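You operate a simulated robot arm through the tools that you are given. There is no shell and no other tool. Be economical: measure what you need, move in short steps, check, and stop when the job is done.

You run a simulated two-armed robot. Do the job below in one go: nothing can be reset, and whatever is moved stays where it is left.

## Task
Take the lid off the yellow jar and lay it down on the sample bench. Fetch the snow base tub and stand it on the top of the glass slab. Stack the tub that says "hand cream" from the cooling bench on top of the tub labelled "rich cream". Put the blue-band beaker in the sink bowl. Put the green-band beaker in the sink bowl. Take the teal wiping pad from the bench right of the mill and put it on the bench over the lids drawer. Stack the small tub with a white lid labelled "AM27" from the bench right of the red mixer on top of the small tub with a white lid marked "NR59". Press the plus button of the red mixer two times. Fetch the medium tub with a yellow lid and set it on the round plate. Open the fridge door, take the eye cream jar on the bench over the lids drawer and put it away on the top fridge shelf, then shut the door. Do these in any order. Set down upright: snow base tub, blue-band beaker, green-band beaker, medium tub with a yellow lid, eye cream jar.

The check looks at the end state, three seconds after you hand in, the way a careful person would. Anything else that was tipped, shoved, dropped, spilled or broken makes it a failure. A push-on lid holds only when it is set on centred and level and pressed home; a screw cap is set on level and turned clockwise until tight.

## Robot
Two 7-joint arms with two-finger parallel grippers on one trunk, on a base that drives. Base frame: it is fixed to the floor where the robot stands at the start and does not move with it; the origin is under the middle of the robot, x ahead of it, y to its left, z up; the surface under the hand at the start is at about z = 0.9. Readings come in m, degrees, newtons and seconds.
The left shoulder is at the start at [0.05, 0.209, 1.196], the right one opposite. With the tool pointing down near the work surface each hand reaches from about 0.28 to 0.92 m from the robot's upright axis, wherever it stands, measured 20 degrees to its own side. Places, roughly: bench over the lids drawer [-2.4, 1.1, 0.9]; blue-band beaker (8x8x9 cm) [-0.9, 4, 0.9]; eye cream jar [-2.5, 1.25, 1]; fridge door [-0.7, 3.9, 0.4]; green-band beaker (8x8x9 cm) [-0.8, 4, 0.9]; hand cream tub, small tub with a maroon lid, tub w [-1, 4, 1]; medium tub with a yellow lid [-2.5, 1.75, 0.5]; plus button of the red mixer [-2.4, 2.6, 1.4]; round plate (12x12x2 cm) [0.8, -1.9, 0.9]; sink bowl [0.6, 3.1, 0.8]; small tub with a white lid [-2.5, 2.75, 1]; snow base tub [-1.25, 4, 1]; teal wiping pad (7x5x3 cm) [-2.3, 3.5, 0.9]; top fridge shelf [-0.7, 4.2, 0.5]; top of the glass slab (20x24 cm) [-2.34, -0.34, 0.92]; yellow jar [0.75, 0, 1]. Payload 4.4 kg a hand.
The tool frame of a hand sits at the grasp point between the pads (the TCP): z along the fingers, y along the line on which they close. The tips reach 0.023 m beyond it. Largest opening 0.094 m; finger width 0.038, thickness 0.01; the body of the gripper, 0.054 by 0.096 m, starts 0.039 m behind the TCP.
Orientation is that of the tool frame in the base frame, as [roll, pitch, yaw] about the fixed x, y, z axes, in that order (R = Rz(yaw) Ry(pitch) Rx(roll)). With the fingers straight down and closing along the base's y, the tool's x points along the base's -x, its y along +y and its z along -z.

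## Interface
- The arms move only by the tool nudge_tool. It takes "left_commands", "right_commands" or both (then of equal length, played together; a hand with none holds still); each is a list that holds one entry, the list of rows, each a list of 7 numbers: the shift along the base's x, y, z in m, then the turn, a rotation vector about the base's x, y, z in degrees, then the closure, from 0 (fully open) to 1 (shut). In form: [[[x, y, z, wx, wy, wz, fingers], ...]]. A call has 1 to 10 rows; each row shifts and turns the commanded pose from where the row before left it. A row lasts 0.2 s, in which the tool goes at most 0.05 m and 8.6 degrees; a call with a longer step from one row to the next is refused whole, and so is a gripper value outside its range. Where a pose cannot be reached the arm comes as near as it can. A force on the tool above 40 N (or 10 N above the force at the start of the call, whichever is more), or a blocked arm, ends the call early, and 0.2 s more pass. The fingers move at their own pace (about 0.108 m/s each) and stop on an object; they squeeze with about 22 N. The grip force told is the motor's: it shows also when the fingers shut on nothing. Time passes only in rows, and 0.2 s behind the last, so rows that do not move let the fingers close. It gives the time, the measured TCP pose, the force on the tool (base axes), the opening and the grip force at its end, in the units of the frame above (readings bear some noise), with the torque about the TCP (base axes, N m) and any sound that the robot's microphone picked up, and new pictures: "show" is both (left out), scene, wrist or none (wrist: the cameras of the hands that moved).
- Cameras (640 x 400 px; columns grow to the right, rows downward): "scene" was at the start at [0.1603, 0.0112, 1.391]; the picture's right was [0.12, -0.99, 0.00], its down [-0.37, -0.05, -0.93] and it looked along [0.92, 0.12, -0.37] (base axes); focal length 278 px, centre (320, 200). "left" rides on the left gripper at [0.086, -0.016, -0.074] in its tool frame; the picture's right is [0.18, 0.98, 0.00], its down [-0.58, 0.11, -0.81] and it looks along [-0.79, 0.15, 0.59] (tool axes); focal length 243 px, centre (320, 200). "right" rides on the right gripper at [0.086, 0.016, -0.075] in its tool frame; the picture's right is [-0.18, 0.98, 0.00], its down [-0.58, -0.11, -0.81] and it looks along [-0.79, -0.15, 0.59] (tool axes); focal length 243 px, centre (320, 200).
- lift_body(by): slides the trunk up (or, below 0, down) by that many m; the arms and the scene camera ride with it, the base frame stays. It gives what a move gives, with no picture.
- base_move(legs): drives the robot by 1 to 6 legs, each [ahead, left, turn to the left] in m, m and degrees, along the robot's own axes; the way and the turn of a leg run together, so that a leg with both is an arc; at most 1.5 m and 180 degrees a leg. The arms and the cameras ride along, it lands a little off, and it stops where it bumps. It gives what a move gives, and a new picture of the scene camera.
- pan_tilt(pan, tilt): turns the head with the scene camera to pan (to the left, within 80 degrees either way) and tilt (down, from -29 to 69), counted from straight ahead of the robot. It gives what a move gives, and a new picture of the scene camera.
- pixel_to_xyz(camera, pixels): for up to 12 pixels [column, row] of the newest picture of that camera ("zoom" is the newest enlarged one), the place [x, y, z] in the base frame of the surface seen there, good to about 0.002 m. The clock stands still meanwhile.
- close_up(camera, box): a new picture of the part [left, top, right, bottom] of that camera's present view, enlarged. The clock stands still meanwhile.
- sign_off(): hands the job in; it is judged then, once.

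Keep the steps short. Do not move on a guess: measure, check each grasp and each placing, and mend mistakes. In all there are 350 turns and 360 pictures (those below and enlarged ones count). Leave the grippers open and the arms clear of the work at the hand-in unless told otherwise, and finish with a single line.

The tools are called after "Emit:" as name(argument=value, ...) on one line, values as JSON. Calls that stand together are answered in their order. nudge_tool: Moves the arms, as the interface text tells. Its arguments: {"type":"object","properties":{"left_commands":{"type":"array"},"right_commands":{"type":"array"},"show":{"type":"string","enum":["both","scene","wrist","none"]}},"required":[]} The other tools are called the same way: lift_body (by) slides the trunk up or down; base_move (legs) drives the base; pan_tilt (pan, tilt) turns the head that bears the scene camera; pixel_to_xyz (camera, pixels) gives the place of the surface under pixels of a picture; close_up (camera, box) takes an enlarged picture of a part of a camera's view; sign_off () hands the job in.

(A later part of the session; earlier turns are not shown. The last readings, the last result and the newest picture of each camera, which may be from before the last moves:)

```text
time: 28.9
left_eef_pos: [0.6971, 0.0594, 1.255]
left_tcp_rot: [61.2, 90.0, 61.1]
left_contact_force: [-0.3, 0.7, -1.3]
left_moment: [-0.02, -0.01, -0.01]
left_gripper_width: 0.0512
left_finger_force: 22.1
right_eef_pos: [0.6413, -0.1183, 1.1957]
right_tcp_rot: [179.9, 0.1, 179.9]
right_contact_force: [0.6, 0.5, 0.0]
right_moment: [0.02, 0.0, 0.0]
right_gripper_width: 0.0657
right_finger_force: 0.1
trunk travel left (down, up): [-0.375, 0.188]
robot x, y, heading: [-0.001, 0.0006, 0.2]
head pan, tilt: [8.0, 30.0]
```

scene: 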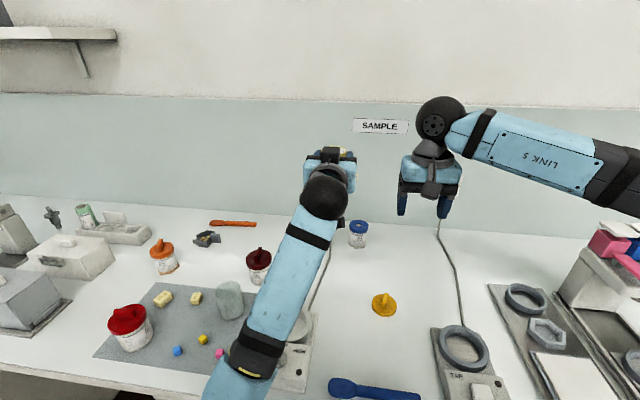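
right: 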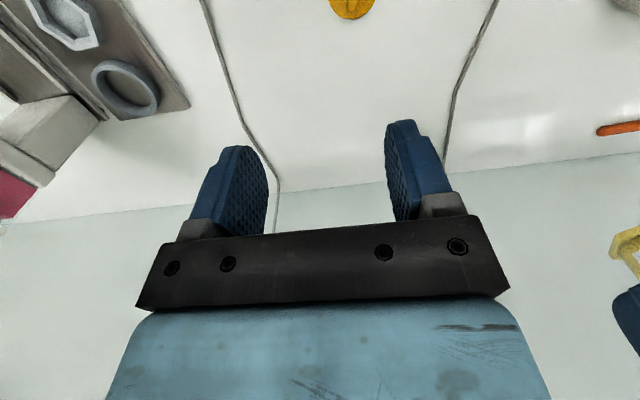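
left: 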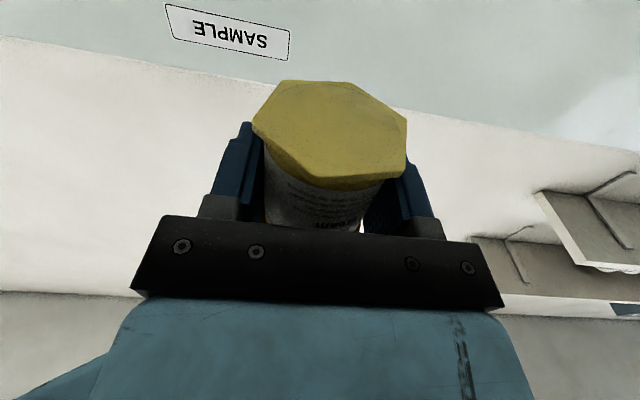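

The lid lies flat on the bench. The right hand now goes up and over the open jar to take it from the left hand.

Emit:
nudge_tool(right_commands=[[[0, 0, 0.048, 0, 0, 0, 0.25], [0, 0, 0.048, 0, 0, 0, 0.2], [0, 0, 0.048, 0, 0, 0, 0.2], [0, 0, 0.048, 0, 0, 0, 0.2], [0.014, 0.0445, 0, 0, 0, 0, 0.2], [0.014, 0.0445, 0, 0, 0, 0, 0.2], [0.014, 0.0445, 0, 0, 0, 0, 0.2], [0.014, 0.0445, 0, 0, 0, 0, 0.2], [0, 0, 0, 0, 0, 0, 0.2]]])

Emit:
close_up(camera="right", box=[200, 0, 440, 150])

```text
time: 30.9
left_eef_pos: [0.697, 0.0577, 1.2554]
left_tcp_rot: [94.8, 89.9, 94.7]
left_contact_force: [-0.4, -0.1, 0.2]
left_moment: [-0.01, 0.01, 0.04]
left_gripper_width: 0.0511
left_finger_force: 22.2
right_eef_pos: [0.6902, 0.0559, 1.3885]
right_tcp_rot: [179.8, 0.1, 179.9]
right_contact_force: [0.1, -0.1, -0.1]
right_moment: [0.06, 0.01, -0.02]
right_gripper_width: 0.0749
right_finger_force: 0.0
trunk travel left (down, up): [-0.375, 0.188]
robot x, y, heading: [0.0013, 0.0039, -0.2]
head pan, tilt: [8.0, 30.0]
```

scene: 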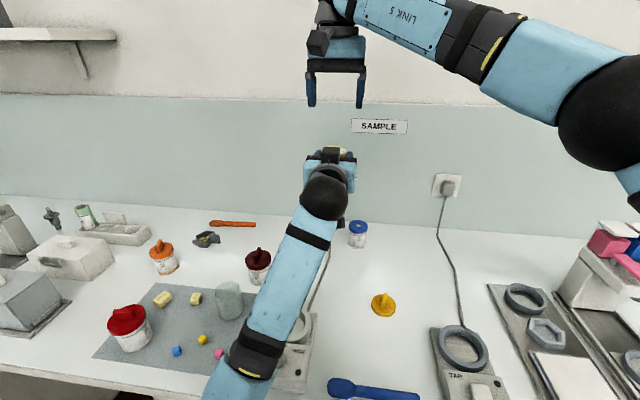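
right: 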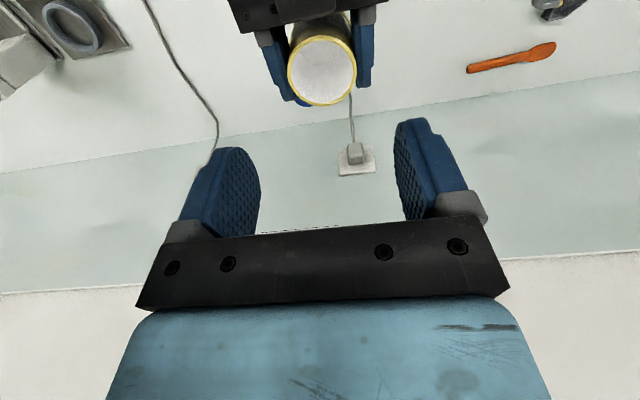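

```text
2.67 times, centred on (320, 75) of right
```

zoom: 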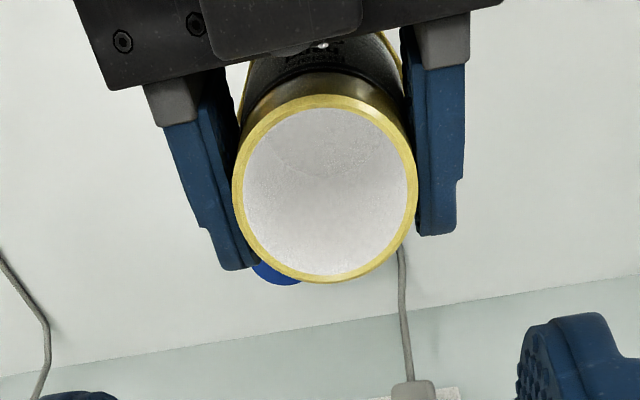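

Measuring the rim and the upper edges of the left fingers.

Emit:
pixel_to_xyz(camera="zoom", pixels=[[237, 190], [411, 190], [325, 100], [325, 278], [235, 255], [445, 220], [190, 100], [440, 40], [440, 150]])

```text
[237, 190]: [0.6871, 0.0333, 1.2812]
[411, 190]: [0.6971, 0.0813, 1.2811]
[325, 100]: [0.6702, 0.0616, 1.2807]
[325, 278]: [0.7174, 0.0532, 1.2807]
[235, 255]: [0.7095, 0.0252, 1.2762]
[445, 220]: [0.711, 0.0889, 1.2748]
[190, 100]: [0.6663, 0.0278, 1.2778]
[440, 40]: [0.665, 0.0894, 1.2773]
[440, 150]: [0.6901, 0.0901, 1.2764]
```

The left fingers reach to 5 mm below the rim, so there is nothing to grip from above. Instead I'll set the jar at the bench's front edge, with the left camera hanging beyond the edge, then regrasp from above. I'll withdraw the right hand first, then measure the front edge.

Emit:
nudge_tool(right_commands=[[[-0.01, -0.048, 0, 0, 0, 0, 0], [-0.01, -0.048, 0, 0, 0, 0, 0], [-0.01, -0.048, 0, 0, 0, 0, 0], [-0.01, -0.048, 0, 0, 0, 0, 0], [-0.01, -0.045, 0, 0, 0, 0, 0]]], show="none")

Emit:
pan_tilt(pan=-5, tilt=55)

Emit:
pixel_to_xyz(camera="scene", pixels=[[300, 290], [340, 290], [380, 290], [420, 290], [380, 230], [300, 260], [340, 150], [250, 230], [450, 250]])

```text
time: 32.1
left_eef_pos: [0.6967, 0.0572, 1.2551]
left_tcp_rot: [89.5, 90.0, 89.5]
left_contact_force: [-0.7, 0.3, 0.4]
left_moment: [0.0, -0.02, 0.0]
left_gripper_width: 0.0513
left_finger_force: 22.1
right_eef_pos: [0.6426, -0.1781, 1.3876]
right_tcp_rot: [179.9, -0.1, -179.9]
right_contact_force: [-0.3, -0.6, -0.4]
right_moment: [0.02, -0.04, 0.01]
right_gripper_width: 0.0941
right_finger_force: 0.2
trunk travel left (down, up): [-0.375, 0.188]
robot x, y, heading: [0.0014, -0.0012, -0.0]
head pan, tilt: [8.0, 30.0]
```

```text
time: 33.0
left_eef_pos: [0.6986, 0.0602, 1.2561]
left_tcp_rot: [-118.1, 90.0, -118.2]
left_contact_force: [0.2, 0.5, -1.2]
left_moment: [0.02, 0.05, 0.01]
left_gripper_width: 0.0513
left_finger_force: 21.3
right_eef_pos: [0.6423, -0.1774, 1.3859]
right_tcp_rot: [179.9, 0.0, 180.0]
right_contact_force: [0.4, -0.7, -0.3]
right_moment: [0.01, -0.01, 0.0]
right_gripper_width: 0.0938
right_finger_force: 0.0
trunk travel left (down, up): [-0.375, 0.188]
robot x, y, heading: [-0.0006, -0.001, -0.0]
head pan, tilt: [-5.0, 55.0]
```

scene: 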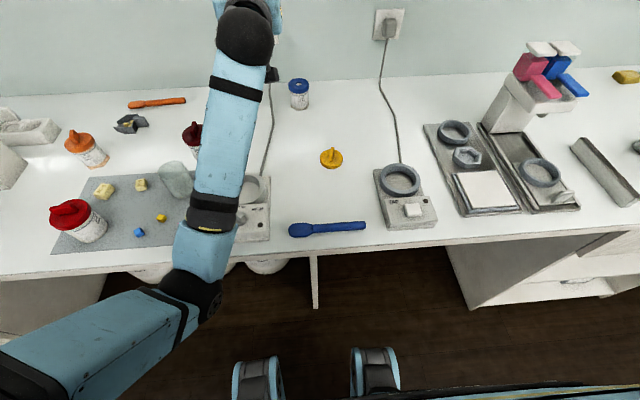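

```text
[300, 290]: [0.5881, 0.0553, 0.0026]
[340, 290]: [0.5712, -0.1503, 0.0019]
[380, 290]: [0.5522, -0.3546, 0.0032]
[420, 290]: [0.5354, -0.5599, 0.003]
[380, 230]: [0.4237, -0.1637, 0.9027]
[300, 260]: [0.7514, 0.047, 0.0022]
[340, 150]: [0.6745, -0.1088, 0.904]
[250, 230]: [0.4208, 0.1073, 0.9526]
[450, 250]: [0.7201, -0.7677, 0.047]
```

Emit:
pixel_to_xyz(camera="scene", pixels=[[320, 242], [320, 246], [320, 250], [320, 254], [300, 238], [365, 229], [365, 222], [390, 229], [385, 200], [350, 185], [440, 225], [425, 200]])

Emit:
close_up(camera="scene", box=[270, 180, 450, 280])

```text
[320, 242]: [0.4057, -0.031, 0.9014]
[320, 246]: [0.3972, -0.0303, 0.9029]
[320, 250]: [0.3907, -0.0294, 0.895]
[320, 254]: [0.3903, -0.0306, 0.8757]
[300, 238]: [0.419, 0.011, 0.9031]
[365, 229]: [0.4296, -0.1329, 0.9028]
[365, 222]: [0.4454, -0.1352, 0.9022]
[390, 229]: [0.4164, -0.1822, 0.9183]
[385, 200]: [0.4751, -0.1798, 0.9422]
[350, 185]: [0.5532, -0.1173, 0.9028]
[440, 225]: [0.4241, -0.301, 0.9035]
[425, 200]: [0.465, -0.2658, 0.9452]
```

```text
3.56 times, centred on (360, 230) of scene
```

zoom: 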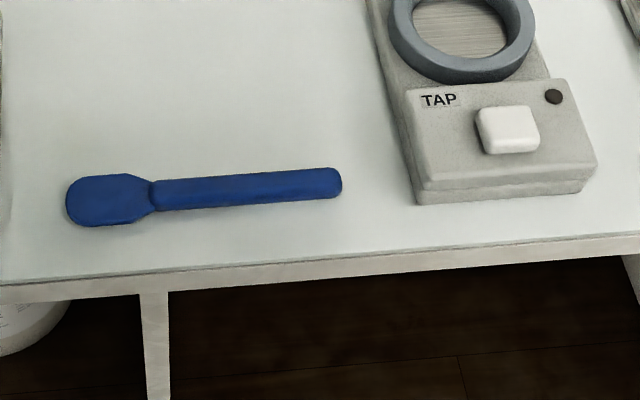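

The front strip near the device is too cramped. The strip around y ≈ -0.65, pixels (590,220), looks clear. I'll back off 0.27 m and slide right 0.68 m, keeping the jar high.

Emit:
base_move(legs=[[-0.27, 0, 0], [0, -0.7, 0]])

Emit:
pan_tilt(pan=10, tilt=50)

```text
time: 41.2
left_eef_pos: [0.4281, -0.6436, 1.2554]
left_tcp_rot: [-117.2, 89.9, -117.3]
left_contact_force: [0.0, 0.7, -0.3]
left_moment: [-0.07, -0.01, 0.01]
left_gripper_width: 0.0511
left_finger_force: 21.9
right_eef_pos: [0.3741, -0.8806, 1.3872]
right_tcp_rot: [180.0, 0.1, -180.0]
right_contact_force: [-1.1, -0.5, 0.6]
right_moment: [0.01, -0.01, -0.04]
right_gripper_width: 0.0942
right_finger_force: 0.1
trunk travel left (down, up): [-0.375, 0.188]
robot x, y, heading: [-0.2677, -0.7046, -0.1]
head pan, tilt: [-5.0, 55.0]
```

scene: 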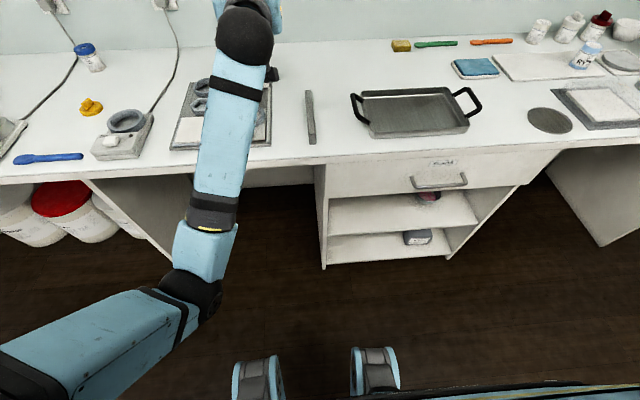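

```text
time: 41.9
left_eef_pos: [0.4287, -0.6433, 1.2553]
left_tcp_rot: [53.8, 90.0, 53.8]
left_contact_force: [0.1, 0.1, 0.2]
left_moment: [-0.01, 0.04, 0.0]
left_gripper_width: 0.0513
left_finger_force: 22.0
right_eef_pos: [0.3743, -0.8812, 1.3871]
right_tcp_rot: [-179.9, 0.0, -179.9]
right_contact_force: [-0.3, 0.1, 0.1]
right_moment: [0.02, 0.0, 0.01]
right_gripper_width: 0.094
right_finger_force: 0.1
trunk travel left (down, up): [-0.375, 0.188]
robot x, y, heading: [-0.2702, -0.7038, -0.1]
head pan, tilt: [10.0, 50.0]
```

scene: 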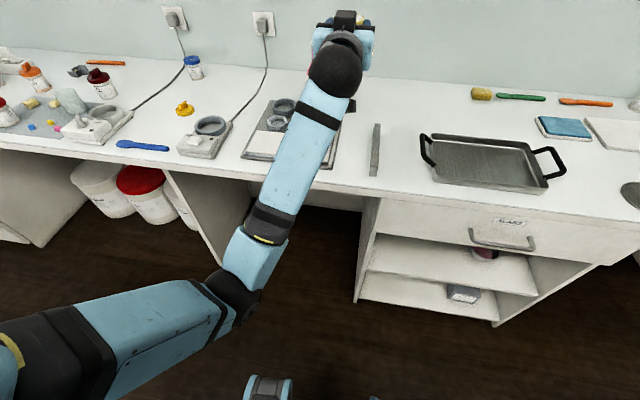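

Emit:
pixel_to_xyz(camera="scene", pixels=[[375, 175], [377, 130], [400, 185], [400, 190], [430, 165], [430, 135], [345, 170], [400, 150], [320, 165], [335, 180]])

```text
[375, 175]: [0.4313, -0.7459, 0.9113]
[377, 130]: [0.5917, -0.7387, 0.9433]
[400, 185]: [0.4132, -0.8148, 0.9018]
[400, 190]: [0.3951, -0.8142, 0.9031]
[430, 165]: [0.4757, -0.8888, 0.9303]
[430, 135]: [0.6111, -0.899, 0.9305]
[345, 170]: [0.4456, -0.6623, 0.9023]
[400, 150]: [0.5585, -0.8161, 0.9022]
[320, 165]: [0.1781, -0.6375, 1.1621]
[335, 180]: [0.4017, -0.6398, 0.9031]
```

I'll slide 0.187 m right, to the gap between the bar (y -0.745) and the tray (y -0.89), then lower the trunk.

Emit:
base_move(legs=[[0, -0.187, 0]])

Emit:
lift_body(by=-0.27)

Emit:
pan_tilt(pan=10, tilt=40)

```text
time: 44.2
left_eef_pos: [0.4298, -0.8326, 1.2537]
left_tcp_rot: [-119.6, 90.0, -119.2]
left_contact_force: [0.8, -0.1, -0.7]
left_moment: [0.01, -0.01, 0.01]
left_gripper_width: 0.0513
left_finger_force: 21.8
right_eef_pos: [0.3763, -1.0697, 1.3879]
right_tcp_rot: [-180.0, 0.0, -179.8]
right_contact_force: [-0.8, 0.0, -0.3]
right_moment: [0.01, -0.02, 0.01]
right_gripper_width: 0.0942
right_finger_force: 0.1
trunk travel left (down, up): [-0.375, 0.188]
robot x, y, heading: [-0.2662, -0.8984, 0.1]
head pan, tilt: [10.0, 50.0]
```

scene: 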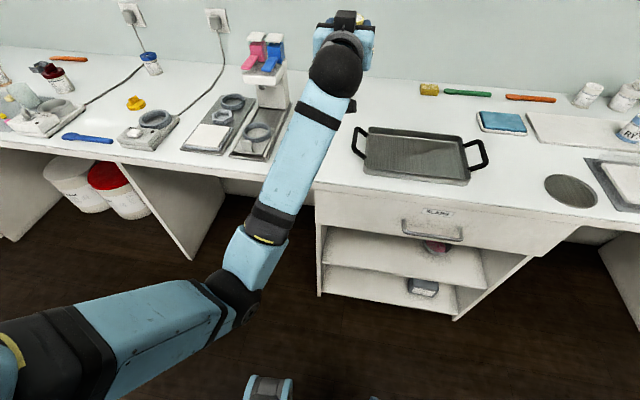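

```text
time: 47.0
left_eef_pos: [0.4297, -0.8313, 0.9855]
left_tcp_rot: [-102.4, 90.0, -102.1]
left_contact_force: [0.3, -0.1, 0.6]
left_moment: [-0.01, -0.01, 0.02]
left_gripper_width: 0.0514
left_finger_force: 21.9
right_eef_pos: [0.3759, -1.0694, 1.1175]
right_tcp_rot: [-180.0, 0.1, -179.7]
right_contact_force: [0.2, 0.8, 0.7]
right_moment: [0.0, 0.03, -0.01]
right_gripper_width: 0.0938
right_finger_force: 0.1
trunk travel left (down, up): [-0.105, 0.458]
robot x, y, heading: [-0.2721, -0.8976, 0.3]
head pan, tilt: [10.0, 50.0]
```

```text
time: 47.7
left_eef_pos: [0.4293, -0.8326, 0.986]
left_tcp_rot: [53.8, 90.0, 54.1]
left_contact_force: [-0.4, 1.0, -0.6]
left_moment: [0.02, -0.01, -0.01]
left_gripper_width: 0.0509
left_finger_force: 21.5
right_eef_pos: [0.3772, -1.0696, 1.1176]
right_tcp_rot: [180.0, 0.0, -179.8]
right_contact_force: [-0.5, 0.2, -0.2]
right_moment: [0.01, 0.01, -0.01]
right_gripper_width: 0.0938
right_finger_force: 0.1
trunk travel left (down, up): [-0.105, 0.458]
robot x, y, heading: [-0.2661, -0.8928, 0.2]
head pan, tilt: [10.0, 40.0]
```

scene: 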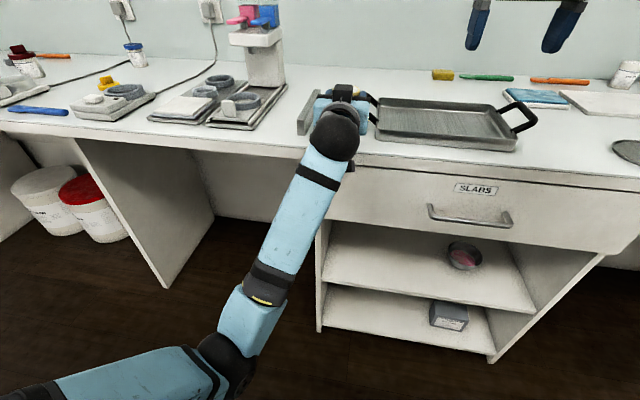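

Lowering with the left arm in small steps.

Emit:
nudge_tool(left_commands=[[[0, 0, -0.015, 0, 0, 0, 0.8], [0, 0, -0.01, 0, 0, 0, 0.8], [0, 0, -0.004, 0, 0, 0, 0.8], [0, 0, 0, 0, 0, 0, 0.8]]], show="wrist")

Emit:
close_up(camera="scene", box=[280, 60, 440, 180])

```text
time: 48.7
left_eef_pos: [0.4274, -0.8338, 0.9622]
left_tcp_rot: [-1.8, 89.5, -1.5]
left_contact_force: [0.4, 0.0, -0.2]
left_moment: [0.02, -0.02, 0.0]
left_gripper_width: 0.051
left_finger_force: 22.5
right_eef_pos: [0.3746, -1.0707, 1.1196]
right_tcp_rot: [180.0, 0.2, -179.6]
right_contact_force: [-0.5, -0.4, -0.3]
right_moment: [0.0, 0.02, 0.01]
right_gripper_width: 0.0939
right_finger_force: 0.1
trunk travel left (down, up): [-0.105, 0.458]
robot x, y, heading: [-0.2702, -0.896, 0.5]
head pan, tilt: [10.0, 40.0]
```

left: 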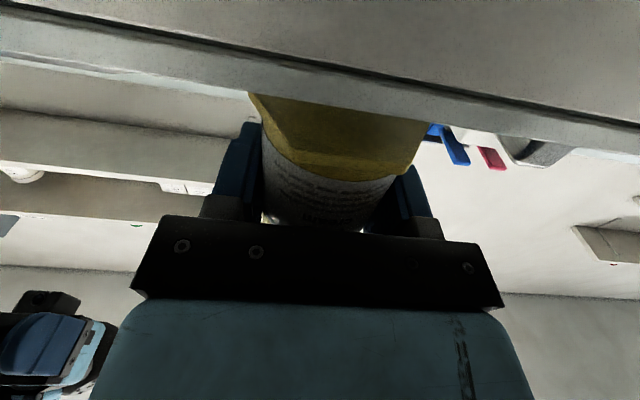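

```text
3.33 times, centred on (360, 120) of scene
```

zoom: 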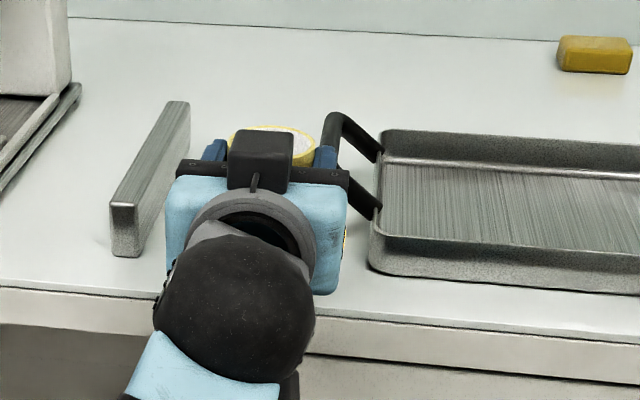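

The right hand rose 2 mm, so the robot is tilting slightly and part of the left arm touches the bench edge. I'll measure around the wrist.

Emit:
pixel_to_xyz(camera="zoom", pixels=[[240, 310], [240, 260], [300, 300], [260, 190], [330, 270], [60, 293], [400, 325], [290, 385], [150, 380], [275, 135], [120, 215]])

Emit:
nudge_tool(left_commands=[[[0, 0, 0.006, 0, 0, 0, 0.8], [0, 0, 0, 0, 0, 0, 0.8]]], show="none")

```text
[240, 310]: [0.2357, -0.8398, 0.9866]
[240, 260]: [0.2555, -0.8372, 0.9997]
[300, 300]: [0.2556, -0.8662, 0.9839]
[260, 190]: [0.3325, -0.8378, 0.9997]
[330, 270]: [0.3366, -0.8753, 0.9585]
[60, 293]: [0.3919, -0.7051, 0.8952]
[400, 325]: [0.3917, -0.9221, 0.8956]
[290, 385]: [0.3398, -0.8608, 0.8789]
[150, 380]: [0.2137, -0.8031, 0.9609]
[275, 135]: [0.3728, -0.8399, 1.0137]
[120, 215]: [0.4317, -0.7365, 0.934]
```

```text
time: 49.3
left_eef_pos: [0.4268, -0.8328, 0.9653]
left_tcp_rot: [-26.2, 89.8, -25.9]
left_contact_force: [-0.2, -0.7, 0.7]
left_moment: [0.0, 0.04, -0.02]
left_gripper_width: 0.051
left_finger_force: 21.8
right_eef_pos: [0.3726, -1.0697, 1.12]
right_tcp_rot: [180.0, 0.2, -179.7]
right_contact_force: [-0.7, 0.2, 0.3]
right_moment: [0.0, 0.0, 0.0]
right_gripper_width: 0.094
right_finger_force: 0.0
trunk travel left (down, up): [-0.105, 0.458]
robot x, y, heading: [-0.27, -0.8965, 0.1]
head pan, tilt: [10.0, 40.0]
```

Emit:
pixel_to_xyz(camera="scene", pixels=[[400, 170], [400, 190], [400, 215], [460, 212], [360, 190], [345, 165], [350, 175], [250, 320], [230, 360], [300, 230], [330, 200]])

Emit:
close_up(camera="left", box=[160, 40, 480, 240])

```text
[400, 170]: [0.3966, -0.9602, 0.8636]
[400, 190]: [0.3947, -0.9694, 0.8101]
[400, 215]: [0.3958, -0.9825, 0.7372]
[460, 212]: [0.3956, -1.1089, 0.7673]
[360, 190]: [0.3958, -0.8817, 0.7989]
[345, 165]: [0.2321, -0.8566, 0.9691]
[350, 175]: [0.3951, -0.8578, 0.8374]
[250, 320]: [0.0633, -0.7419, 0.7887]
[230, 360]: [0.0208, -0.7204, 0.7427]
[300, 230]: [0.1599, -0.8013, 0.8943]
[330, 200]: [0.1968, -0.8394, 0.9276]
```

```text
2.00 times, centred on (320, 140) of left
```

zoom: 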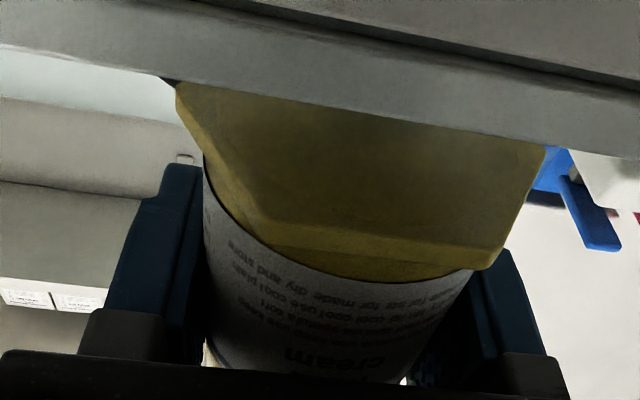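

Emit:
pixel_to_xyz(camera="zoom", pixels=[[260, 150], [400, 180], [300, 230], [480, 260], [500, 160], [100, 40], [400, 100]])

```text
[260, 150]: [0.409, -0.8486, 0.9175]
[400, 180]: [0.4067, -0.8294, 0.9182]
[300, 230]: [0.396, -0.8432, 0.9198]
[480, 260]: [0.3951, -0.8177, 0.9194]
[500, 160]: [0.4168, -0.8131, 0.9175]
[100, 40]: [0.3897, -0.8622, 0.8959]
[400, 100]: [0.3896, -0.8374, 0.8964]
```

The jar's foot is at z 0.9175, 14 mm above the bench. I'll continue in small steps and use the right hand's reading as a tilt gauge.

Emit:
nudge_tool(left_commands=[[[0, 0, -0.004, 0, 0, 0, 0.8], [0, 0, 0, 0, 0, 0, 0.8], [0, 0, 0, 0, 0, 0, 0.8]]], show="none")

Emit:
pan_tilt(pan=10, tilt=60)

```text
time: 50.1
left_eef_pos: [0.4281, -0.8325, 0.9632]
left_tcp_rot: [-13.2, 89.8, -13.1]
left_contact_force: [0.2, -0.2, -1.3]
left_moment: [0.0, 0.01, 0.0]
left_gripper_width: 0.0512
left_finger_force: 21.2
right_eef_pos: [0.3743, -1.0704, 1.12]
right_tcp_rot: [180.0, 0.0, -179.7]
right_contact_force: [0.9, 0.1, -0.6]
right_moment: [0.02, 0.0, -0.03]
right_gripper_width: 0.0939
right_finger_force: 0.1
trunk travel left (down, up): [-0.105, 0.458]
robot x, y, heading: [-0.2665, -0.8953, 0.3]
head pan, tilt: [10.0, 40.0]
```

```text
time: 51.0
left_eef_pos: [0.4278, -0.8335, 0.9616]
left_tcp_rot: [-7.1, 89.7, -6.9]
left_contact_force: [0.5, -0.5, -0.3]
left_moment: [-0.03, 0.0, 0.0]
left_gripper_width: 0.0509
left_finger_force: 22.4
right_eef_pos: [0.3758, -1.0707, 1.1189]
right_tcp_rot: [180.0, 0.1, -179.7]
right_contact_force: [-0.5, 0.7, -0.3]
right_moment: [0.03, 0.02, 0.01]
right_gripper_width: 0.0941
right_finger_force: 0.1
trunk travel left (down, up): [-0.105, 0.458]
robot x, y, heading: [-0.2695, -0.8973, 0.2]
head pan, tilt: [10.0, 60.0]
```

scene: 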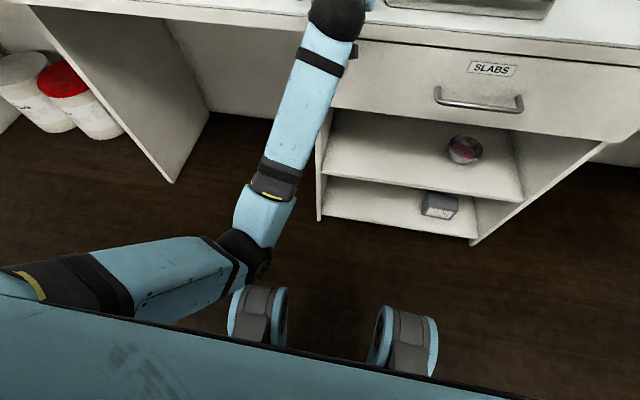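

Emit:
nudge_tool(left_commands=[[[0, 0, -0.004, 0, 0, 0, 0.8], [0, 0, 0, 0, 0, 0, 0.8], [0, 0, -0.004, 0, 0, 0, 0.8], [0, 0, 0, 0, 0, 0, 0.8]]], show="none")

Emit:
close_up(camera="left", box=[160, 40, 480, 240])

Emit:
pixel_to_xyz(camera="zoom", pixels=[[300, 230], [480, 260], [500, 160], [100, 40], [400, 130], [400, 180], [400, 100]])

```text
time: 52.0
left_eef_pos: [0.4302, -0.8289, 0.9617]
left_tcp_rot: [31.5, 88.7, 32.1]
left_contact_force: [-0.5, -0.4, -0.5]
left_moment: [-0.01, 0.0, -0.02]
left_gripper_width: 0.051
left_finger_force: 21.8
right_eef_pos: [0.3747, -1.0697, 1.1198]
right_tcp_rot: [179.9, 0.1, -179.8]
right_contact_force: [-0.9, 0.1, -0.8]
right_moment: [-0.03, -0.02, 0.02]
right_gripper_width: 0.0938
right_finger_force: 0.0
trunk travel left (down, up): [-0.105, 0.458]
robot x, y, heading: [-0.268, -0.8974, 0.3]
head pan, tilt: [10.0, 60.0]
```

```text
2.00 times, centred on (320, 140) of left
```

zoom: 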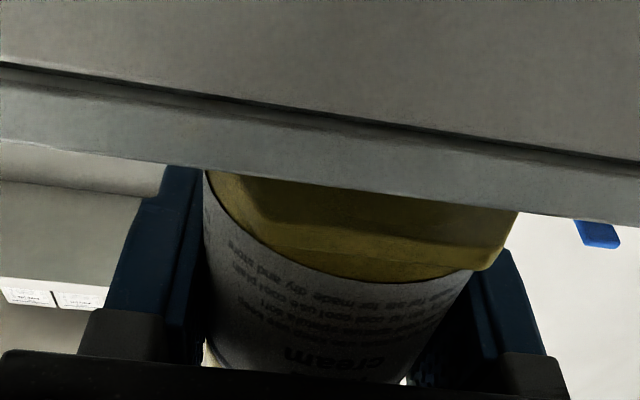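

```text
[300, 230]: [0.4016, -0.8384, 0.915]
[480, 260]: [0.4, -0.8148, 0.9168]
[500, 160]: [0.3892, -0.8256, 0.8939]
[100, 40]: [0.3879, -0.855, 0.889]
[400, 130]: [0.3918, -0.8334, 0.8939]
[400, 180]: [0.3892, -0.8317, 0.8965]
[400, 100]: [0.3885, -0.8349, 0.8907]
```

The arm is at a limit rather than on the bench. I'll return the arm to its earlier posture and use the trunk for the remaining descent.

Emit:
nudge_tool(left_commands=[[[0, 0, 0.02, 0, 0, 0, 0.8], [0, 0, 0.011, 0, 0, 0, 0.8], [0, 0, 0, 0, 0, 0, 0.8]]], show="none")

Emit:
lift_body(by=-0.025)

```text
time: 52.8
left_eef_pos: [0.4323, -0.8185, 0.9713]
left_tcp_rot: [90.9, 88.0, 92.2]
left_contact_force: [-0.6, 0.0, 0.5]
left_moment: [0.01, 0.03, 0.02]
left_gripper_width: 0.0512
left_finger_force: 21.5
right_eef_pos: [0.3749, -1.07, 1.1174]
right_tcp_rot: [180.0, 0.0, -179.7]
right_contact_force: [0.3, -0.3, -0.3]
right_moment: [0.0, -0.05, -0.02]
right_gripper_width: 0.0937
right_finger_force: 0.0
trunk travel left (down, up): [-0.105, 0.458]
robot x, y, heading: [-0.2709, -0.8959, 0.4]
head pan, tilt: [10.0, 60.0]
```

```text
time: 53.5
left_eef_pos: [0.4206, -0.8171, 0.9839]
left_tcp_rot: [31.3, 87.6, 32.7]
left_contact_force: [-0.2, -1.2, 0.2]
left_moment: [-0.02, 0.02, 0.01]
left_gripper_width: 0.051
left_finger_force: 21.8
right_eef_pos: [0.3603, -1.0661, 1.115]
right_tcp_rot: [-179.6, 1.1, -179.7]
right_contact_force: [0.0, 0.7, 0.6]
right_moment: [0.02, 0.0, -0.03]
right_gripper_width: 0.0942
right_finger_force: 0.0
trunk travel left (down, up): [-0.08, 0.483]
robot x, y, heading: [-0.2668, -0.8946, 0.5]
head pan, tilt: [10.0, 60.0]
```

The elbow is being pushed against the robot's own base, so the trunk is too low. I'll raise the trunk 0.25 m and lower with the arm instead.

Emit:
lift_body(by=0.25)

Emit:
pan_tilt(pan=10, tilt=50)

```text
time: 56.0
left_eef_pos: [0.4328, -0.8214, 1.2086]
left_tcp_rot: [65.0, 88.2, 66.2]
left_contact_force: [0.7, 0.2, -0.6]
left_moment: [-0.03, 0.02, 0.0]
left_gripper_width: 0.0509
left_finger_force: 22.3
right_eef_pos: [0.3764, -1.0691, 1.3425]
right_tcp_rot: [180.0, -0.1, -179.6]
right_contact_force: [0.0, 0.4, -0.1]
right_moment: [-0.01, -0.05, 0.01]
right_gripper_width: 0.0938
right_finger_force: 0.1
trunk travel left (down, up): [-0.33, 0.233]
robot x, y, heading: [-0.2673, -0.8967, 0.5]
head pan, tilt: [10.0, 60.0]
```

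```text
time: 56.8
left_eef_pos: [0.4329, -0.8213, 1.2079]
left_tcp_rot: [66.2, 88.2, 67.5]
left_contact_force: [-0.5, 0.3, -0.7]
left_moment: [0.02, 0.01, 0.03]
left_gripper_width: 0.0508
left_finger_force: 22.1
right_eef_pos: [0.3761, -1.0696, 1.3418]
right_tcp_rot: [180.0, -0.1, -179.7]
right_contact_force: [0.8, 0.2, 0.9]
right_moment: [-0.01, 0.01, -0.05]
right_gripper_width: 0.0938
right_finger_force: 0.0
trunk travel left (down, up): [-0.33, 0.233]
robot x, y, heading: [-0.269, -0.8964, 0.3]
head pan, tilt: [10.0, 50.0]
```

scene: 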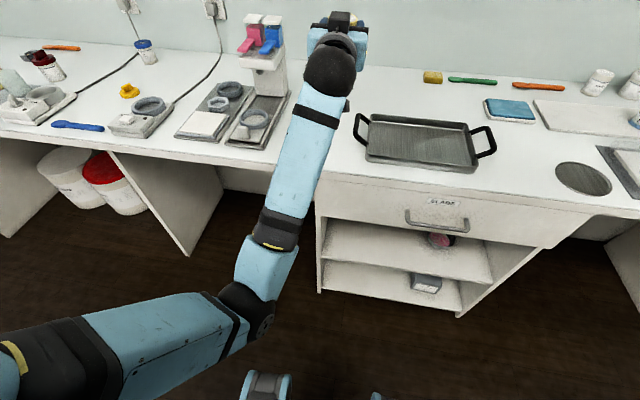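

Now lowering with the arm 0.2 m.

Emit:
nudge_tool(left_commands=[[[0, 0, -0.04, 0, 0, 0, 0.8], [0, 0, -0.04, 0, 0, 0, 0.8], [0, 0, -0.04, 0, 0, 0, 0.8], [0, 0, -0.04, 0, 0, 0, 0.8], [0, 0, -0.04, 0, 0, 0, 0.8], [0, 0, 0, 0, 0, 0, 0.8]]], show="scene")

```text
time: 57.5
left_eef_pos: [0.4544, -0.7936, 1.2018]
left_tcp_rot: [25.0, 79.2, 28.1]
left_contact_force: [-0.1, 0.1, 0.2]
left_moment: [0.0, 0.02, -0.02]
left_gripper_width: 0.051
left_finger_force: 21.7
right_eef_pos: [0.3756, -1.0702, 1.3421]
right_tcp_rot: [180.0, 0.0, -179.8]
right_contact_force: [0.3, -0.5, 0.4]
right_moment: [-0.01, -0.02, -0.02]
right_gripper_width: 0.0943
right_finger_force: 0.1
trunk travel left (down, up): [-0.33, 0.233]
robot x, y, heading: [-0.2684, -0.8943, 0.2]
head pan, tilt: [10.0, 50.0]
stopped in row 3 (left hand): the arm was blocked; the commanded pose is now the measured one
```

scene: 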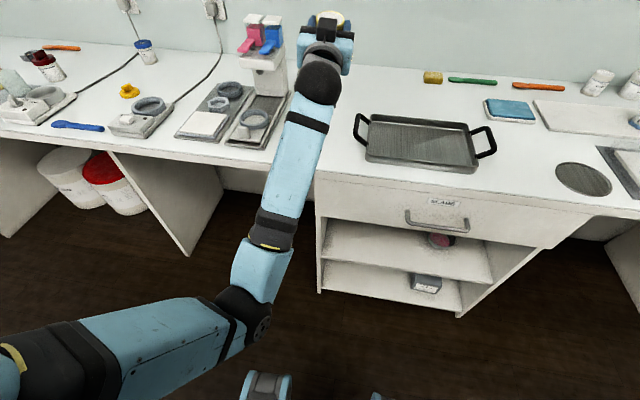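

The arm is at a joint limit and the jar is tipped about 10°. I'll bring it back up and level.

Emit:
nudge_tool(left_commands=[[[-0.005, -0.01, 0.02, -1.7, 3.2, 0, 0.8], [-0.005, -0.01, 0.02, -1.7, 3.2, 0, 0.8], [-0.005, -0.01, 0.02, -1.7, 3.1, 0, 0.8], [0, 0, 0, 0, 0, 0, 0.8], [0, 0, 0, 0, 0, 0, 0.8]]], show="none")

Emit:
close_up(camera="scene", box=[270, 0, 390, 75])

```text
time: 58.9
left_eef_pos: [0.4526, -0.7801, 1.2462]
left_tcp_rot: [84.2, 85.2, 91.0]
left_contact_force: [-0.3, -0.2, -1.0]
left_moment: [0.0, 0.03, 0.01]
left_gripper_width: 0.051
left_finger_force: 21.4
right_eef_pos: [0.3759, -1.069, 1.3423]
right_tcp_rot: [-180.0, 0.0, -179.7]
right_contact_force: [-0.8, -1.0, 0.1]
right_moment: [0.0, 0.01, 0.02]
right_gripper_width: 0.094
right_finger_force: 0.1
trunk travel left (down, up): [-0.33, 0.233]
robot x, y, heading: [-0.2678, -0.8922, 0.4]
head pan, tilt: [10.0, 50.0]
stopped in row 5 (left hand): the arm was blocked; the commanded pose is now the measured one
```

```text
5.33 times, centred on (330, 38) of scene
```

zoom: 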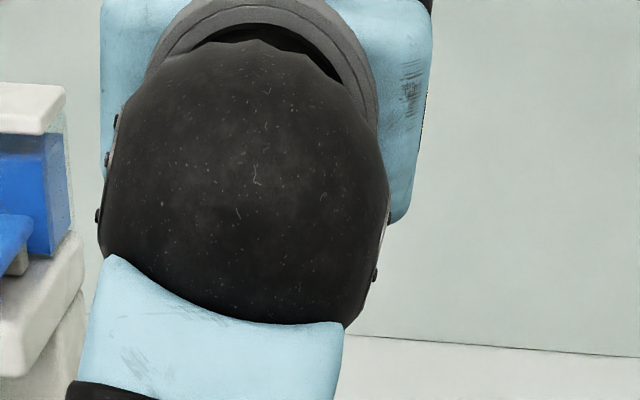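

Still near a limit to the right. I'll shift the hand left and level it.

Emit:
nudge_tool(left_commands=[[[0, 0.03, 0.015, 0, 0, 0, 0.8], [0, 0.03, 0.015, 0, 0, 0, 0.8], [0, 0.02, 0, -2.4, 0, 0, 0.8], [0, 0, 0, -2.4, 0, 0, 0.8], [0, 0, 0, 0, 0, 0, 0.8], [0, 0, 0, 0, 0, 0, 0.8]]], show="scene")

```text
time: 60.3
left_eef_pos: [0.4526, -0.7048, 1.2763]
left_tcp_rot: [-128.1, 89.6, -121.4]
left_contact_force: [0.3, -0.8, -0.2]
left_moment: [-0.01, -0.01, 0.01]
left_gripper_width: 0.0512
left_finger_force: 22.5
right_eef_pos: [0.3768, -1.0706, 1.3426]
right_tcp_rot: [180.0, 0.0, -179.7]
right_contact_force: [0.5, 1.3, 0.4]
right_moment: [-0.01, 0.0, 0.0]
right_gripper_width: 0.094
right_finger_force: 0.1
trunk travel left (down, up): [-0.33, 0.233]
robot x, y, heading: [-0.2709, -0.8981, 0.2]
head pan, tilt: [10.0, 50.0]
```

scene: 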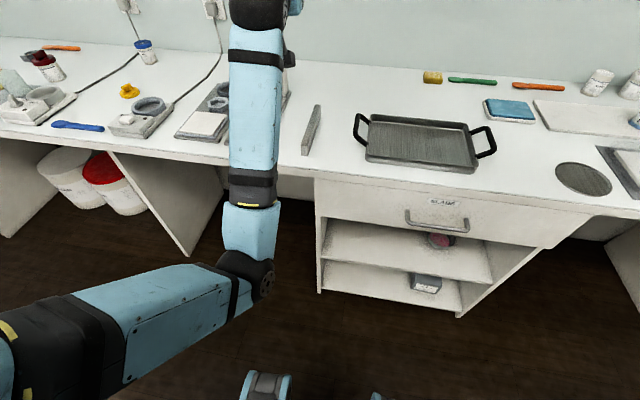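

Level again with the hand straight ahead of its shoulder. I'll drive so the jar is above the free edge spot (0.428, -0.83), then lower with the arm.

Emit:
base_move(legs=[[-0.022, -0.125, 0]])

Emit:
nudge_tool(left_commands=[[[0, 0, -0.04, 0, 0, 0, 0.8], [0, 0, -0.04, 0, 0, 0, 0.8], [0, 0, -0.04, 0, 0, 0, 0.8], [0, 0, -0.04, 0, 0, 0, 0.8], [0, 0, -0.04, 0, 0, 0, 0.8], [0, 0, 0, 0, 0, 0, 0.8]]], show="scene")

```text
time: 62.1
left_eef_pos: [0.4317, -0.8279, 1.2767]
left_tcp_rot: [-131.8, 89.7, -125.1]
left_contact_force: [-0.3, 0.5, -0.1]
left_moment: [0.0, -0.01, 0.01]
left_gripper_width: 0.051
left_finger_force: 21.8
right_eef_pos: [0.355, -1.1947, 1.3422]
right_tcp_rot: [179.9, 0.0, -179.6]
right_contact_force: [0.1, -0.3, -0.7]
right_moment: [0.05, 0.0, 0.0]
right_gripper_width: 0.0941
right_finger_force: 0.0
trunk travel left (down, up): [-0.33, 0.233]
robot x, y, heading: [-0.2909, -1.0251, 0.5]
head pan, tilt: [10.0, 50.0]
```

scene: 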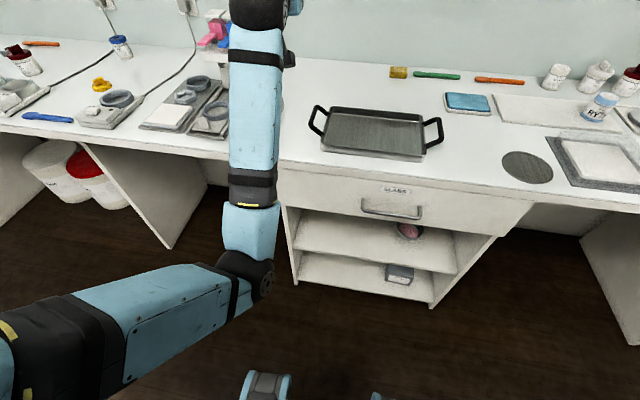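

```text
time: 63.7
left_eef_pos: [0.446, -0.8018, 1.138]
left_tcp_rot: [17.2, 84.2, 25.6]
left_contact_force: [-0.5, 0.1, -0.9]
left_moment: [0.0, 0.01, -0.01]
left_gripper_width: 0.0511
left_finger_force: 22.1
right_eef_pos: [0.3542, -1.1956, 1.3428]
right_tcp_rot: [-180.0, 0.1, -179.4]
right_contact_force: [-0.8, -0.5, 0.0]
right_moment: [-0.01, 0.0, 0.01]
right_gripper_width: 0.0938
right_finger_force: 0.0
trunk travel left (down, up): [-0.33, 0.233]
robot x, y, heading: [-0.2886, -1.0191, 0.4]
head pan, tilt: [10.0, 50.0]
stopped in row 6 (left hand): the arm was blocked; the commanded pose is now the measured one
```

scene: 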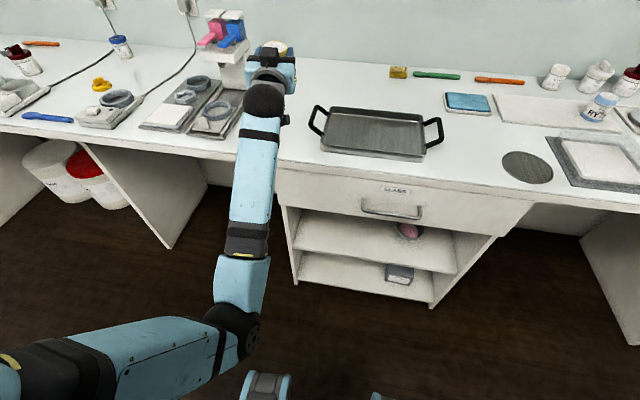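

Lowering that way is limited by the wrist. New plan in the air: raise and level the jar, and let the right hand hold it by the rim while the left regrips lower. Raising and levelling first.

Emit:
nudge_tool(left_commands=[[[0, 0, 0.03, 0, 0, 0, 0.8], [0, 0, 0.04, 0, 0, 0, 0.8], [0, 0, 0.03, -1.25, 2.6, 0, 0.8], [0, 0, 0.03, -1.25, 2.6, 0, 0.8], [0, -0.03, 0, 0, 0, -2.5, 0.8], [0, -0.03, 0, 0, 0, -2.5, 0.8], [0, -0.03, 0, 0, 0, -2.5, 0.8], [0, 0, 0, 0, 0, 0, 0.8], [0, 0, 0, 0, 0, 0, 0.8]]], show="scene")

```text
time: 65.7
left_eef_pos: [0.4476, -0.8826, 1.2739]
left_tcp_rot: [59.3, 88.8, 61.2]
left_contact_force: [-0.6, -0.2, -1.0]
left_moment: [0.0, -0.06, -0.02]
left_gripper_width: 0.051
left_finger_force: 21.4
right_eef_pos: [0.356, -1.1947, 1.3426]
right_tcp_rot: [180.0, 0.0, -179.6]
right_contact_force: [0.0, -0.1, 0.4]
right_moment: [-0.04, 0.01, 0.0]
right_gripper_width: 0.094
right_finger_force: 0.0
trunk travel left (down, up): [-0.33, 0.233]
robot x, y, heading: [-0.2878, -1.0201, 0.4]
head pan, tilt: [10.0, 50.0]
```

scene: 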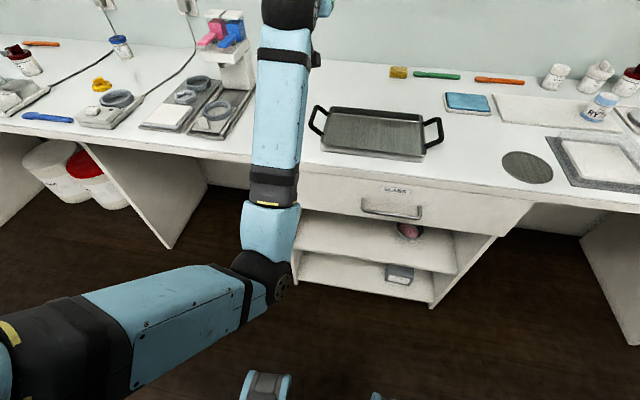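

Now the right hand goes up and over the jar.

Emit:
nudge_tool(left_commands=[[[0, 0, 0, -1.05, 0.58, 0, 0.8], [0, 0, 0, 0, 0, 0, 0.8], [0, 0, 0, 0, 0, 0, 0.8], [0, 0, 0, 0, 0, 0, 0.8], [0, 0, 0, 0, 0, 0, 0.8], [0, 0, 0, 0, 0, 0, 0.8], [0, 0, 0, 0, 0, 0, 0.8], [0, 0, 0, 0, 0, 0, 0.8], [0, 0, 0, 0, 0, 0, 0.8], [0, 0, 0, 0, 0, 0, 0.8]]], right_commands=[[[0, 0, 0.04, 0, 0, 0, 0.1], [0, 0, 0.04, 0, 0, 0, 0.1], [0.011, 0.038, 0, 0, 0, 0, 0.1], [0.011, 0.038, 0, 0, 0, 0, 0.1], [0.011, 0.038, 0, 0, 0, 0, 0.1], [0.011, 0.038, 0, 0, 0, 0, 0.1], [0.011, 0.038, 0, 0, 0, 0, 0.1], [0.011, 0.038, 0, 0, 0, 0, 0.1], [0.011, 0.038, 0, 0, 0, 0, 0.1], [0.011, 0.042, 0, 0, 0, 0, 0.1]]], show="wrist")

Emit:
close_up(camera="right", box=[200, 0, 440, 150])

Emit:
pixel_to_xyz(camera="zoom", pixels=[[320, 200], [320, 150], [320, 250], [280, 200], [360, 200]])

```text
time: 67.9
left_eef_pos: [0.4484, -0.8801, 1.2704]
left_tcp_rot: [122.4, 89.6, 124.3]
left_contact_force: [-0.3, 0.7, -0.1]
left_moment: [0.0, -0.02, 0.02]
left_gripper_width: 0.0511
left_finger_force: 21.7
right_eef_pos: [0.4027, -0.9155, 1.4113]
right_tcp_rot: [180.0, 0.0, -179.5]
right_contact_force: [0.4, 0.2, 0.1]
right_moment: [0.01, 0.0, 0.0]
right_gripper_width: 0.0847
right_finger_force: 0.1
right hand out of reach, approached as far as the arm can: row 9, 10
trunk travel left (down, up): [-0.33, 0.233]
robot x, y, heading: [-0.2886, -1.0239, 0.2]
head pan, tilt: [10.0, 50.0]
```

right: 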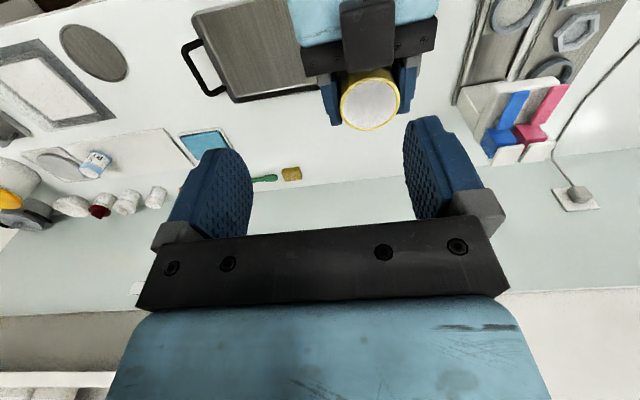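
left: 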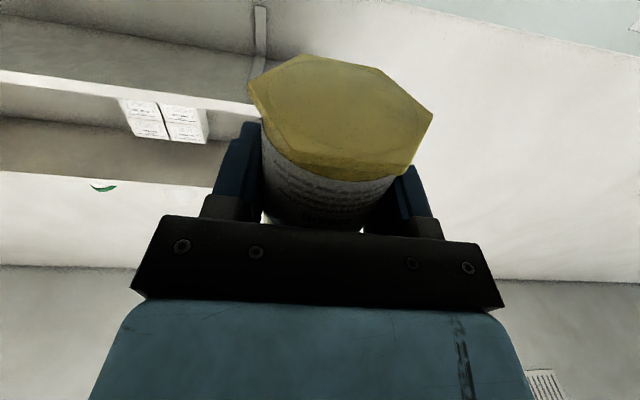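

```text
2.67 times, centred on (320, 75) of right
```

zoom: 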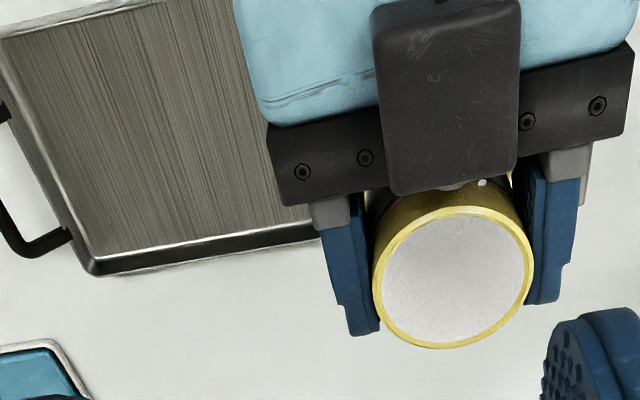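

```text
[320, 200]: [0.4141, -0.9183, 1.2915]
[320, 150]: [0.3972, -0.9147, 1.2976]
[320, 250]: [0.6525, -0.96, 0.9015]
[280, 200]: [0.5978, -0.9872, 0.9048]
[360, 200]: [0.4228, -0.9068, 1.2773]
```

Emit:
pixel_to_xyz(camera="zoom", pixels=[[450, 280], [450, 320], [440, 240], [480, 260], [450, 346], [380, 300], [530, 260], [460, 215], [350, 290], [560, 250], [350, 240], [450, 120]])

```text
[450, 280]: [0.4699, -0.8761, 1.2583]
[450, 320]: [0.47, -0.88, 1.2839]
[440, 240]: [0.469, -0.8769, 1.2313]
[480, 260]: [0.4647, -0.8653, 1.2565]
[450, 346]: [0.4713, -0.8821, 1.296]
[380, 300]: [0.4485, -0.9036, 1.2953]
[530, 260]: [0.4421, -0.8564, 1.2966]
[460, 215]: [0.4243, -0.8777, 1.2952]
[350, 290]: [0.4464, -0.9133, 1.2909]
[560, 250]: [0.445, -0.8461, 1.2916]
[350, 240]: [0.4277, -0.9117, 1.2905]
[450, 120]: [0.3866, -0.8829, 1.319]
```

The jar is empty: the inner wall reads 65 mm deep below the rim at z 1.296. So the right hand can pinch the far (+x) wall, one finger inside. I'll bring the jar closer, and turn the right hand 90° at a safe place.

Emit:
nudge_tool(left_commands=[[[-0.03, 0, 0, 0, 0, 0, 0.8], [-0.03, 0, 0, 0, 0, 0, 0.8], [-0.03, 0, 0, 0, 0, 0, 0.8], [0, 0, 0, 0, 0, 0, 0.8], [0, 0, 0, 0, 0, 0, 0.8], [0, 0, 0, 0, 0, 0, 0.8], [0, 0, 0, 0, 0, 0, 0.8], [0, 0, 0, 0, 0, 0, 0.8], [0, 0, 0, 0, 0, 0, 0.8], [0, 0, 0, 0, 0, 0, 0.8]]], right_commands=[[[-0.01, -0.03, 0, 0, 0, 0, 0.3], [-0.01, -0.03, 0, 0, 0, 8.5, 0.5], [0, 0, 0, 0, 0, 8.5, 0.65], [0, 0, 0, 0, 0, 8.5, 0.65], [0, 0, 0, 0, 0, 8.5, 0.65], [0, 0, 0, 0, 0, 8.5, 0.65], [0, 0, 0, 0, 0, 8.5, 0.65], [0, 0, 0, 0, 0, 8.5, 0.65], [0, 0, 0, 0, 0, 8.5, 0.65], [0, 0, 0, 0, 0, 8.5, 0.65]]], show="none")

Emit:
pan_tilt(pan=10, tilt=5)

```text
time: 70.3
left_eef_pos: [0.3632, -0.8556, 1.2706]
left_tcp_rot: [74.6, 85.0, 79.2]
left_contact_force: [-0.2, 0.4, -0.3]
left_moment: [0.0, -0.01, 0.04]
left_gripper_width: 0.0508
left_finger_force: 21.5
right_eef_pos: [0.2295, -0.9737, 1.3657]
right_tcp_rot: [179.9, 0.2, -103.5]
right_contact_force: [-0.1, 0.5, -0.9]
right_moment: [0.02, 0.0, 0.03]
right_gripper_width: 0.0329
right_finger_force: 0.1
right hand out of reach, approached as far as the arm can: row 7, 8, 9, 10
trunk travel left (down, up): [-0.33, 0.233]
robot x, y, heading: [-0.2868, -1.0227, 0.3]
head pan, tilt: [10.0, 50.0]
stopped in row 10 (left hand): the arm was blocked; the commanded pose is now the measured one
```

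```text
time: 71.4
left_eef_pos: [0.3632, -0.8575, 1.2714]
left_tcp_rot: [75.1, 85.1, 79.7]
left_contact_force: [1.2, -0.9, 0.0]
left_moment: [-0.01, 0.02, 0.0]
left_gripper_width: 0.051
left_finger_force: 22.1
right_eef_pos: [0.2279, -0.9732, 1.3654]
right_tcp_rot: [180.0, 0.2, -103.5]
right_contact_force: [-0.3, -1.2, -0.4]
right_moment: [0.02, -0.02, 0.03]
right_gripper_width: 0.0327
right_finger_force: 0.0
trunk travel left (down, up): [-0.33, 0.233]
robot x, y, heading: [-0.2861, -1.021, 0.5]
head pan, tilt: [10.0, 5.0]
```

scene: 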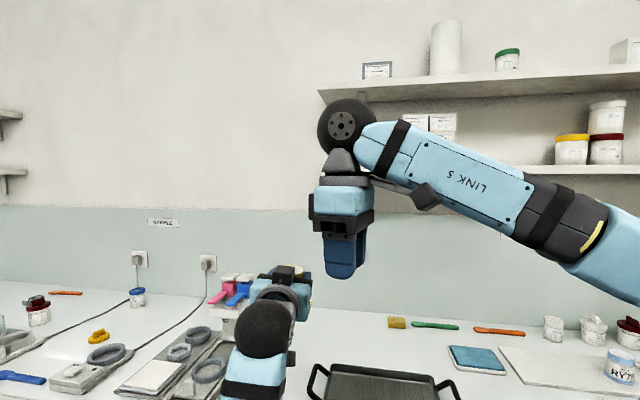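

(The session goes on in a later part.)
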